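You operate a simulated robot arm through the tools that you are given. There is no shell and no other tool. Be economical: measure what you need, move in short steps, check, and stop when the job is done.

You run a simulated robot arm. Do the job below in one go: nothing can be reset, and whatever is moved stays where it is left.

TASK
Take the round cover from the top of the red cabinet and leave it on the steel tray.

It is judged by the outcome, as a careful person would: the job done as asked, and still so three seconds after it is handed in. It fails if anything else is knocked over, pushed out of place, dropped, spilled or broken. Lids that push on must go on centred and level and be pressed home; caps that screw on are set level and turned clockwise until they are tight.

THE ROBOT
A 6-joint arm with a two-finger parallel gripper, fixed in place. Base frame: the origin is at the foot of the arm, x ahead of it, y to its left, z up; the work surface is at about z = 0. Readings come in mm, degrees, newtons and seconds.
With the tool pointing down near the work surface it reaches from about 140 to 580 mm from the base axis. Its first joint turns from -66.0 to 66.0 degrees. Payload 2.1 kg.
The TCP is the grasp point between the finger pads, 30 mm short of the fingertips. In the tool frame z runs along the fingers and y along their closing line. The gripper opens to 94 mm. The fingers are 28 mm wide and 10 mm thick; the gripper's body (50 by 96 mm) begins 55 mm behind the TCP.
Orientation is that of the tool frame in the base frame, as [roll, pitch, yaw] about the fixed x, y, z axes, in that order (R = Rz(yaw) Ry(pitch) Rx(roll)). With the fingers straight down and closing along the base's y, the tool's x points along the base's -x, its y along +y and its z along -z.

THE INTERFACE
- The arm moves only by the tool nudge_tool. Its argument "steps" is a list of rows, each a list of 7 numbers: the shift along the tool's x, y, z in units of 20 mm (1.0 is 20 mm), then the turn, a rotation vector about the tool's x, y, z in units of 6 degrees (1.0 is 6 degrees), then the finger opening in mm, from 0 to 94. In form: [[x, y, z, ax, ay, az, grip], ...]. A call has 1 to 12 rows; each row shifts and turns the commanded pose from where the row before left it, along the tool's axes as they then stand. A call with a number of a shift or a turn outside -1 to 1 is refused whole. Rows are played at 5 a second. More than 50 mm and 8.6 degrees between two rows, or a gripper value outside its range, and nothing of the call is played. Where a pose cannot be reached the arm comes as near as it can. A force on the tool above 40 N (or 10 N above the force at the start of the call, whichever is more), or a blocked arm, ends the call early, and 0.2 s more pass. Each finger travels about 72 mm/s and halts on what it meets, pressing with about 26 N; the grip force reading is that of the motor and also rises with nothing between the fingers. The clock runs only during rows and for 0.2 s after the last one: add rows that do not move to give the fingers time. It gives the time, the measured TCP pose, the force on the tool (base axes), the opening and the grip force at its end, in the units of the frame above (readings bear some noise).
- Cameras (640 x 400 px; columns grow to the right, rows downward): "scene" is fixed at [33.8, -355.3, 499]; the picture's right is [0.92, -0.38, 0.00], its down [-0.16, -0.38, -0.91] and it looks along [0.35, 0.84, -0.41] (base axes); focal length 318 px, centre (320, 200). "wrist" rides on the gripper at [-37, 0, -58] in the tool frame; the picture's right is [0.00, -1.00, 0.00], its down [0.97, 0.00, -0.24] and it looks along [0.24, 0.00, 0.97] (tool axes); focal length 218 px, centre (320, 200). There is no depth. A picture from a camera that has moved, and an enlarged one, comes with that camera's place and axes in the base frame and with its lens.
- snapshot(camera): a new picture of that camera. The clock stands still meanwhile.
- close_up(camera, box): a new picture of the part [left, top, right, bottom] of that camera's present view, enlarged. The clock stands still meanwhile.
- sign_off(): hands the job in; it is judged then, once.

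Work in short steps. Places have to be worked out from the pictures, the camera data and where the tool is seen: move nearer, look again, correct. Check each grasp and each placing, and mend what went wrong. You have 90 turns and 46 pictures in all, those below and enlarged ones among them. Open the gripper and draw the arm clear of the work before you hand the job in, unless the task says otherwise; then end with one line.

The tools are called after ">>>" as a command line: name --pt "numbers of a row" for each row, then --argument value for the rest, lists and objects as JSON in quotes. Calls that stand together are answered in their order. nudge_tool: Moves the arm, as the interface text tells. Its arguments: {"type":"object","properties":{"steps":{"type":"array"}},"required":["steps"]} The other tools are called the same way: snapshot (camera) takes a picture; close_up (camera, box) takes an enlarged picture of a part of a camera's view; sign_off () hands the job in.

At the start:

```text
time_s: 0.0
eef_pos: [219.1, 274.3, 247.7]
ee_rot: [179.9, 0.0, 179.9]
force: [0.2, -0.8, 0.6]
gripper_width: 94.2
grasp_force: 0.1
```

scene: 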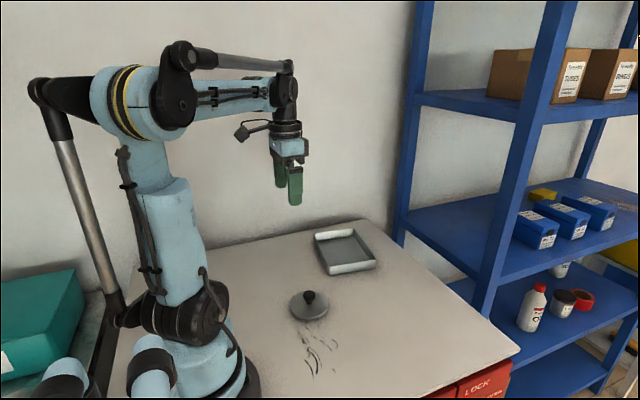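
wrist: 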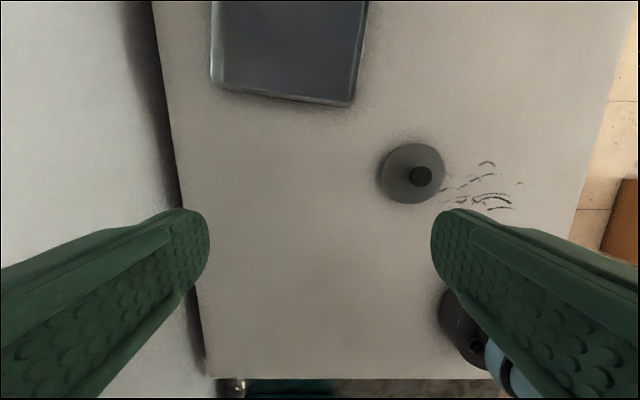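

The lid appears to sit near (219, 148) and the tray near (385, 308). I'll enlarge both to get heights.

>>> close_up --camera "scene" --box '[270, 270, 350, 320]'

>>> close_up --camera "scene" --box '[297, 215, 393, 275]'

```text
8.00 times, centred on (310, 295) of scene
camera zoom: at [33.8, -355.3, 499.0], right [0.92, -0.38, 0.0], down [-0.16, -0.38, -0.91], along [0.35, 0.84, -0.41], focal length 2547 px, centre (400, -560)
```

zoom: 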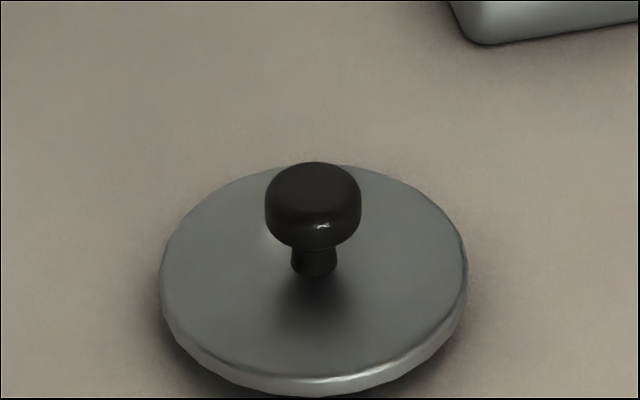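

```text
6.67 times, centred on (345, 245) of scene
camera zoom: at [33.8, -355.3, 499.0], right [0.92, -0.38, 0.0], down [-0.16, -0.38, -0.91], along [0.35, 0.84, -0.41], focal length 2122 px, centre (153, -100)
```

zoom: 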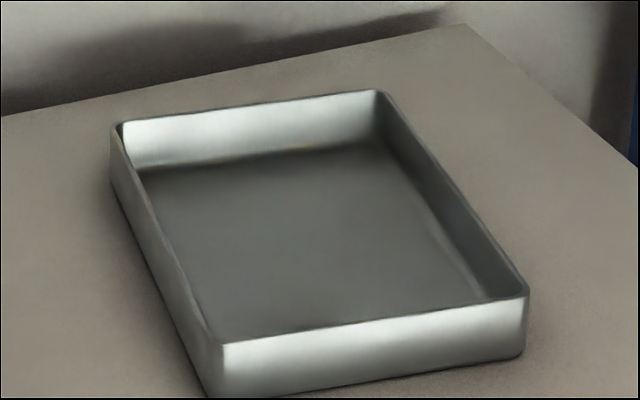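

Lid is about 83 mm across and 8 mm thick, with a 25 mm knob whose top is near z 33. The tray centre is near (377, 305) with a rim about 28 mm high. I'll move above the knob at about z 128.

>>> nudge_tool --pt "0 -0.9 0 0 0 0 60" --pt "0 -0.9 0 0 0 0 60" --pt "0 -0.9 0 0 0 0 60" --pt "0 -0.9 0 0 0 0 60" --pt "0 -0.9 0 0 0 0 60" --pt "0 -0.9 0 0 0 0 60" --pt "0 -0.85 0 0 0 0 60" --pt "0 0 1 0 0 0 60" --pt "0 0 1 0 0 0 60" --pt "0 0 1 0 0 0 60" --pt "0 0 1 0 0 0 60" --pt "0 0 1 0 0 0 60"

>>> snapshot --camera "wrist"

>>> snapshot --camera "scene"

```text
time_s: 2.6
eef_pos: [221.1, 146.9, 149.6]
ee_rot: [179.8, 0.1, 179.9]
force: [0.0, -0.1, 0.1]
gripper_width: 60.1
grasp_force: 0.1
```

```text
41 pictures are left
camera wrist: at [257.9, 148.6, 206.7], right [0.0, -1.0, 0.0], down [-0.97, 0.0, 0.24], along [-0.24, 0.0, -0.97], focal length 218 px, centre (320, 200)
```

wrist: 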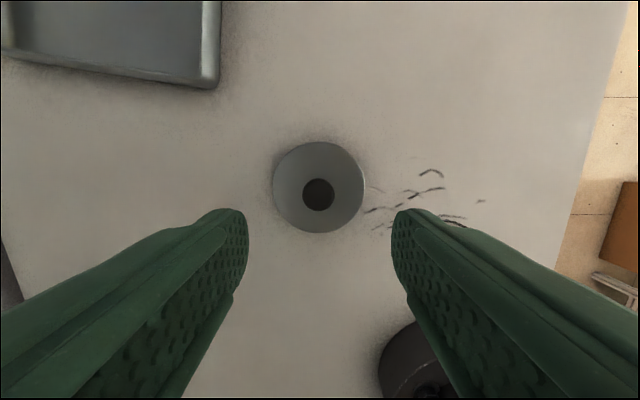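

```text
40 pictures are left
```

scene: 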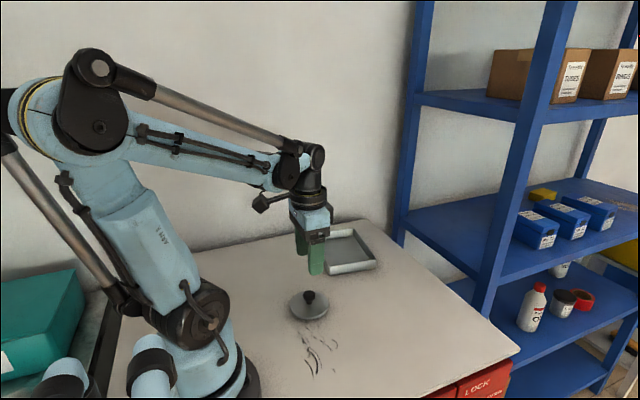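

The knob reads at about (220, 150), nearly under the tool. I'll shift 1 mm in y and go down to z≈60, then check.

>>> nudge_tool --pt "0 0.05 0.9 0 0 0 60" --pt "0 0 0.9 0 0 0 60" --pt "0 0 0.9 0 0 0 60" --pt "0 0 0.9 0 0 0 60" --pt "0 0 0.9 0 0 0 60" --pt "0 0 0 0 0 0 60"

>>> snapshot --camera "wrist"

>>> close_up --camera "scene" --box '[270, 265, 350, 325]'

```text
time_s: 4.0
eef_pos: [221.3, 149.5, 58.1]
ee_rot: [179.9, -0.1, 179.9]
force: [0.4, -0.6, -0.1]
gripper_width: 60.1
grasp_force: 0.0
```

```text
39 pictures are left
camera wrist: at [257.9, 149.8, 116.2], right [0.0, -1.0, 0.0], down [-0.97, 0.0, 0.24], along [-0.24, 0.0, -0.97], focal length 218 px, centre (320, 200)
```

wrist: 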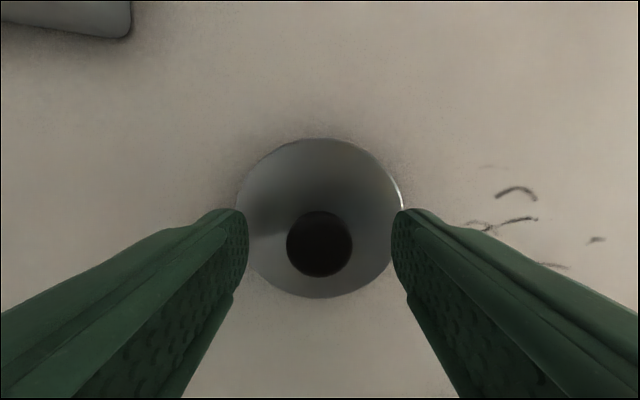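

```text
6.67 times, centred on (310, 295) of scene
camera zoom: at [33.8, -355.3, 499.0], right [0.92, -0.38, 0.0], down [-0.16, -0.38, -0.91], along [0.35, 0.84, -0.41], focal length 2122 px, centre (387, -433)
```

zoom: 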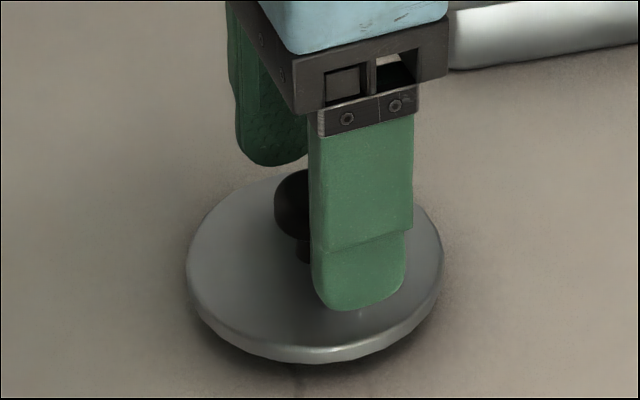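

Alignment holds: knob at about (220, 150). I'll lower 16 mm to z≈42, with the tips about 4 mm over the disc, then close.

>>> nudge_tool --pt "0 0 0.4 0 0 0 60" --pt "0 0 0.4 0 0 0 60" --pt "0 0 0 0 0 0 60" --pt "0 0 0 0 0 0 40" --pt "0 0 0 0 0 0 20" --pt "0 0 0 0 0 0 10" --pt "0 0 0 0 0 0 10" --pt "0 0 0 0 0 0 10"

>>> close_up --camera "scene" --box '[270, 265, 350, 325]'

```text
time_s: 4.6
eef_pos: [221.6, 150.6, 47.1]
ee_rot: [-179.9, -0.2, 180.0]
force: [-3.5, -0.8, 35.7]
gripper_width: 60.0
grasp_force: 0.1
stopped in row 2: the force on the tool passed its limit (the readings are from after the stop); the commanded pose is now the measured one
```

```text
6.67 times, centred on (310, 295) of scene
camera zoom: at [33.7, -355.4, 498.9], right [0.92, -0.38, 0.0], down [-0.16, -0.38, -0.91], along [0.35, 0.84, -0.41], focal length 2122 px, centre (387, -433)
```

zoom: 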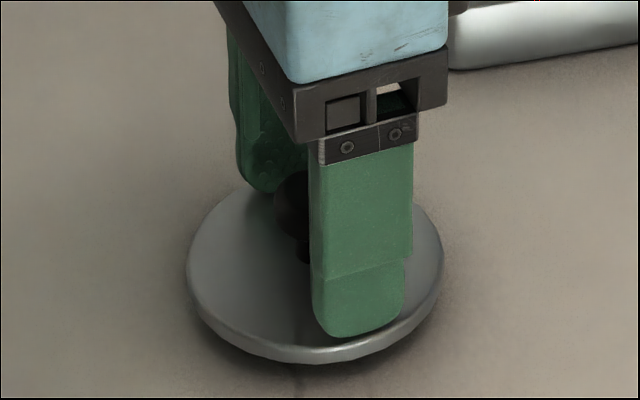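

The fingertips touched the disc at z≈47, so its top is near z 16. I'll back up 4 mm and close on the knob.

>>> nudge_tool --pt "0 0 -0.2 0 0 0 60" --pt "0 0 0 0 0 0 60" --pt "0 0 0 0 0 0 40" --pt "0 0 0 0 0 0 20" --pt "0 0 0 0 0 0 10" --pt "0 0 0 0 0 0 10" --pt "0 0 0 0 0 0 10"

>>> close_up --camera "scene" --box '[270, 265, 350, 325]'

>>> snapshot --camera "wrist"

```text
time_s: 6.2
eef_pos: [221.7, 150.4, 51.5]
ee_rot: [-179.9, -0.1, 180.0]
force: [-0.9, -2.6, 2.7]
gripper_width: 25.3
grasp_force: 25.8
```

```text
6.67 times, centred on (310, 295) of scene
camera zoom: at [33.8, -355.3, 499.0], right [0.92, -0.38, 0.0], down [-0.16, -0.38, -0.91], along [0.35, 0.84, -0.41], focal length 2122 px, centre (387, -433)
```

zoom: 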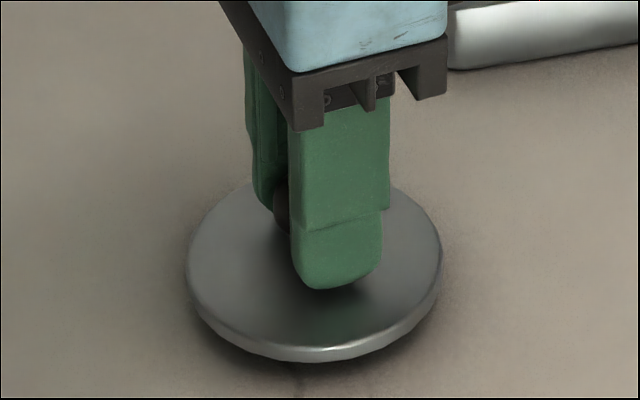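

```text
35 pictures are left
camera wrist: at [258.2, 150.9, 108.9], right [0.0, -1.0, 0.0], down [-0.97, 0.0, 0.24], along [-0.24, 0.0, -0.97], focal length 218 px, centre (320, 200)
```

wrist: 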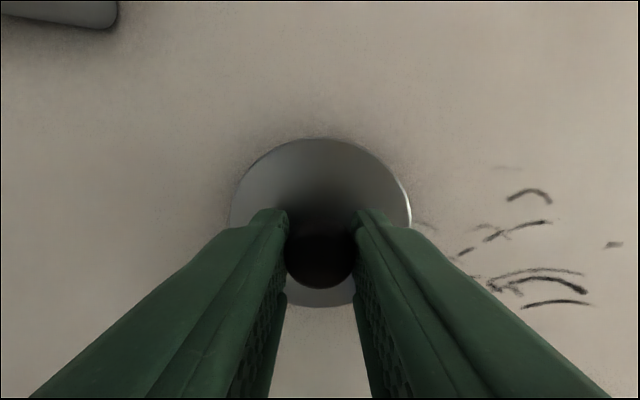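

The knob is held (25.3 mm at 26 N). I'll lift it slowly by about 100 mm and check.

>>> nudge_tool --pt "0 0 -0.3 0 0 0 10" --pt "0 0 -0.5 0 0 0 10" --pt "0 0 -0.7 0 0 0 10" --pt "0 0 -0.7 0 0 0 10" --pt "0 0 -0.7 0 0 0 10" --pt "0 0 -0.7 0 0 0 10" --pt "0 0 -0.7 0 0 0 10" --pt "0 0 -0.7 0 0 0 10" --pt "0 0 0 0 0 0 10"

>>> snapshot --camera "scene"

>>> snapshot --camera "wrist"

```text
time_s: 8.2
eef_pos: [220.9, 150.6, 151.2]
ee_rot: [180.0, 0.0, 179.9]
force: [-0.3, 0.6, -3.4]
gripper_width: 25.3
grasp_force: 26.0
```

```text
34 pictures are left
```

scene: 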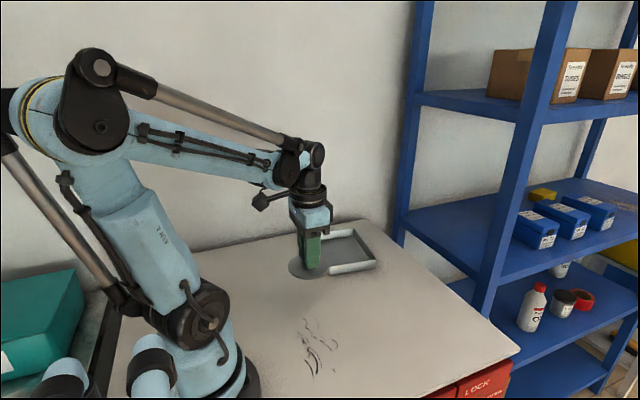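

```text
33 pictures are left
camera wrist: at [258.2, 150.5, 209.3], right [0.0, -1.0, 0.0], down [-0.97, 0.0, 0.24], along [-0.24, 0.0, -0.97], focal length 218 px, centre (320, 200)
```

wrist: 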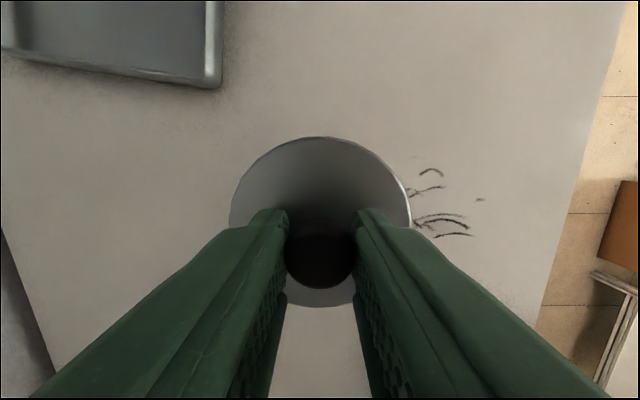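

The lid is held level. I'll carry it above the tray at about (377, 305), keeping z≈150.

>>> nudge_tool --pt "-0.65 0.645 0 0 0 0 10" --pt "-0.65 0.645 0 0 0 0 10" --pt "-0.65 0.645 0 0 0 0 10" --pt "-0.65 0.645 0 0 0 0 10" --pt "-0.65 0.645 0 0 0 0 10" --pt "-0.65 0.645 0 0 0 0 10" --pt "-0.65 0.645 0 0 0 0 10" --pt "-0.65 0.645 0 0 0 0 10" --pt "-0.65 0.645 0 0 0 0 10" --pt "-0.65 0.645 0 0 0 0 10" --pt "-0.65 0.645 0 0 0 0 10" --pt "-0.65 0.645 0 0 0 0 10"

>>> snapshot --camera "scene"

>>> snapshot --camera "wrist"

```text
time_s: 10.8
eef_pos: [378.3, 305.4, 151.6]
ee_rot: [-180.0, -0.2, 179.9]
force: [-1.9, -0.1, -2.5]
gripper_width: 25.1
grasp_force: 25.8
```

```text
32 pictures are left
```

scene: 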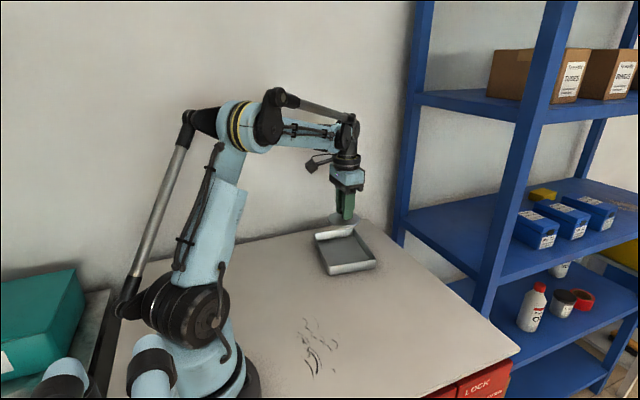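

```text
31 pictures are left
camera wrist: at [416.1, 305.7, 209.7], right [0.0, -1.0, 0.0], down [-0.97, 0.0, 0.24], along [-0.24, 0.0, -0.97], focal length 218 px, centre (320, 200)
```

wrist: 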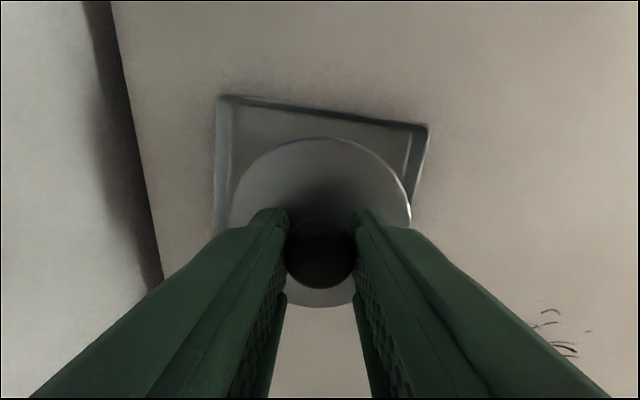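

Tray far corners from the wrist view put the centre near (381, 308), so I'll shift +3/+2 mm and lower to z≈88, just above the rim.

>>> nudge_tool --pt "-0.12 0.12 0.5 0 0 0 10" --pt "0 0 0.6 0 0 0 10" --pt "0 0 0.7 0 0 0 10" --pt "0 0 0.7 0 0 0 10" --pt "0 0 0.6 0 0 0 10" --pt "0 0 0 0 0 0 10"

>>> close_up --camera "scene" --box '[297, 205, 401, 280]'

>>> snapshot --camera "wrist"

```text
time_s: 12.2
eef_pos: [379.7, 308.6, 89.0]
ee_rot: [180.0, -0.1, 180.0]
force: [-0.8, 0.0, -4.0]
gripper_width: 25.0
grasp_force: 25.9
```

```text
5.33 times, centred on (349, 242) of scene
camera zoom: at [33.8, -355.3, 499.0], right [0.92, -0.38, 0.0], down [-0.16, -0.38, -0.91], along [0.35, 0.84, -0.41], focal length 1698 px, centre (165, -27)
```

zoom: 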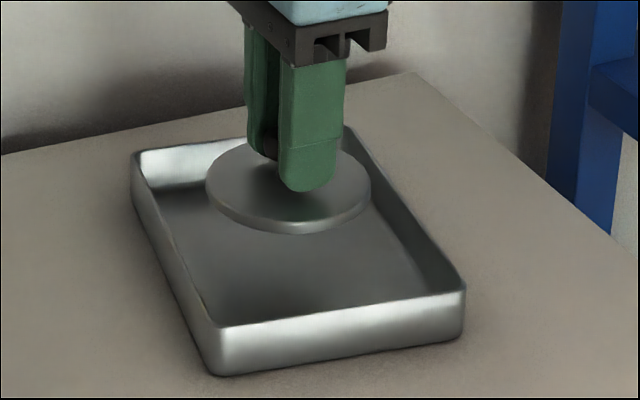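

```text
29 pictures are left
camera wrist: at [416.3, 308.0, 146.6], right [0.0, -1.0, 0.0], down [-0.97, 0.0, 0.24], along [-0.24, 0.0, -0.97], focal length 218 px, centre (320, 200)
```

wrist: 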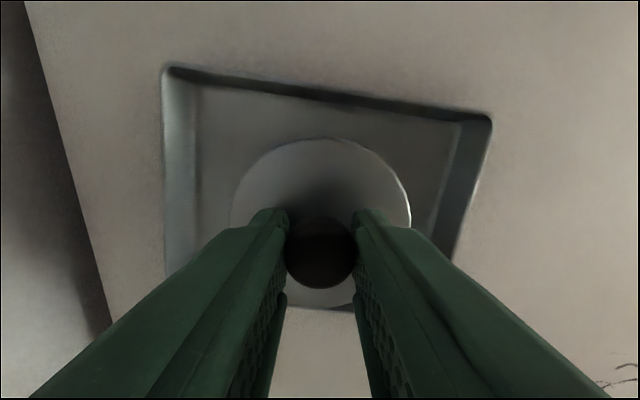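

The lid hangs centred over the tray, clear of the rim. I'll lower to z≈59, then feel for the floor.

>>> nudge_tool --pt "0 0 0.5 0 0 0 10" --pt "0 0 0.5 0 0 0 10" --pt "0 0 0.4 0 0 0 10" --pt "0 0 0.1 0 0 0 10" --pt "0 0 0 0 0 0 10"

>>> close_up --camera "scene" --box '[297, 205, 401, 280]'

```text
time_s: 13.4
eef_pos: [380.7, 308.1, 58.5]
ee_rot: [-180.0, -0.1, 180.0]
force: [-0.3, 0.4, -4.4]
gripper_width: 25.1
grasp_force: 25.9
```

```text
5.33 times, centred on (349, 242) of scene
camera zoom: at [33.8, -355.3, 499.0], right [0.92, -0.38, 0.0], down [-0.16, -0.38, -0.91], along [0.35, 0.84, -0.41], focal length 1698 px, centre (165, -27)
```

zoom: 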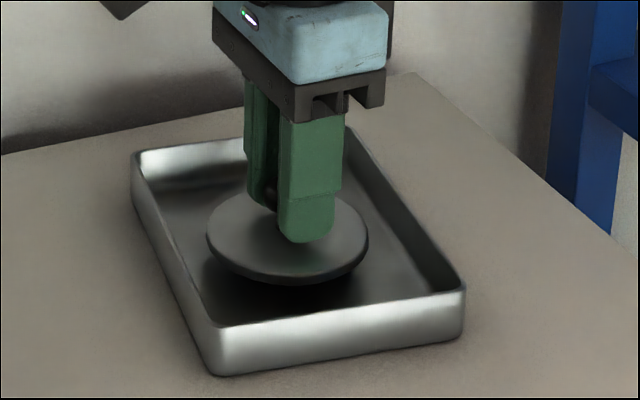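

Still hanging (−4.4 N) with a small gap. I'll lower 1 mm at a time for 4 mm.

>>> nudge_tool --pt "0 0 0.05 0 0 0 10" --pt "0 0 0.05 0 0 0 10" --pt "0 0 0.05 0 0 0 10" --pt "0 0 0.05 0 0 0 10" --pt "0 0 0 0 0 0 10"

```text
time_s: 14.6
eef_pos: [378.0, 308.1, 54.8]
ee_rot: [-179.9, -0.1, 180.0]
force: [-0.9, 3.1, 20.0]
gripper_width: 25.2
grasp_force: 25.9
```

Contact: +20 N, so the lid is seated on the tray floor. I'll ease up 0.6 mm and open the fingers to 60 mm.

>>> nudge_tool --pt "0 0 -0.03 0 0 0 10" --pt "0 0 0 0 0 0 10" --pt "0 0 0 0 0 0 35" --pt "0 0 0 0 0 0 60" --pt "0 0 0 0 0 0 60" --pt "0 0 0 0 0 0 60"

>>> close_up --camera "scene" --box '[297, 205, 401, 280]'

```text
time_s: 16.0
eef_pos: [379.0, 308.1, 54.8]
ee_rot: [180.0, -0.1, 180.0]
force: [0.2, 0.1, 0.1]
gripper_width: 60.1
grasp_force: 0.1
```

```text
5.33 times, centred on (349, 242) of scene
camera zoom: at [33.8, -355.3, 499.0], right [0.92, -0.38, 0.0], down [-0.16, -0.38, -0.91], along [0.35, 0.84, -0.41], focal length 1698 px, centre (165, -27)
```

zoom: 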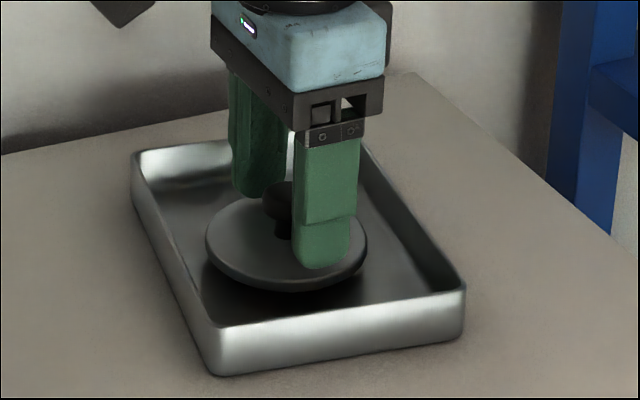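

The lid is free and level. I'll raise the arm straight up about 150 mm and check.

>>> nudge_tool --pt "0 0 -0.3 0 0 0 60" --pt "0 0 -0.7 0 0 0 60" --pt "0 0 -0.9 0 0 0 60" --pt "0 0 -0.9 0 0 0 60" --pt "0 0 -0.9 0 0 0 60" --pt "0 0 -0.9 0 0 0 60" --pt "0 0 -0.9 0 0 0 60" --pt "0 0 -0.9 0 0 0 60" --pt "0 0 -0.9 0 0 0 60" --pt "0 0 0 0 0 0 60"

>>> snapshot --camera "scene"

>>> close_up --camera "scene" --box '[297, 205, 401, 280]'

```text
time_s: 18.2
eef_pos: [381.2, 307.9, 199.3]
ee_rot: [180.0, -0.1, 180.0]
force: [-0.4, 0.1, -0.5]
gripper_width: 60.2
grasp_force: 0.0
```

```text
26 pictures are left
```

scene: 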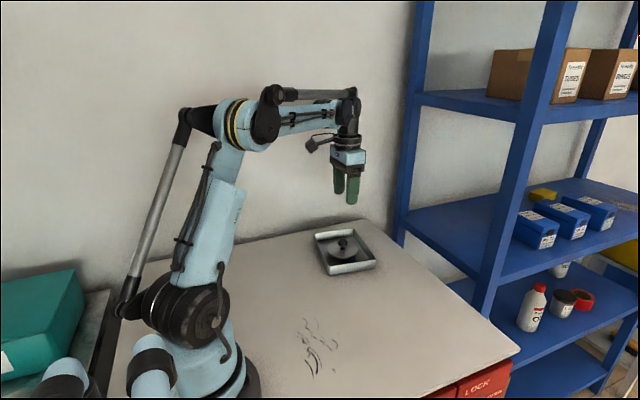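

```text
5.33 times, centred on (349, 242) of scene
camera zoom: at [33.8, -355.3, 499.0], right [0.92, -0.38, 0.0], down [-0.16, -0.38, -0.91], along [0.35, 0.84, -0.41], focal length 1698 px, centre (165, -27)
```

zoom: 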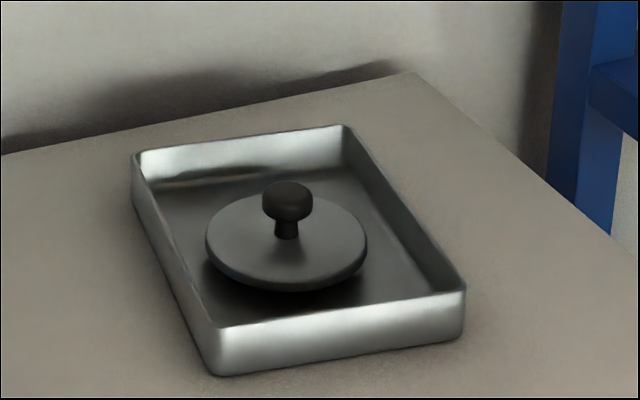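

The lid lies level in the tray, the tray has not moved, and the arm is clear. I'm handing the job in.

>>> sign_off

```text
The job is handed in.
```

The round cover is off the red cabinet and lying level in the steel tray; the tray did not move, and the arm is clear with the gripper open.
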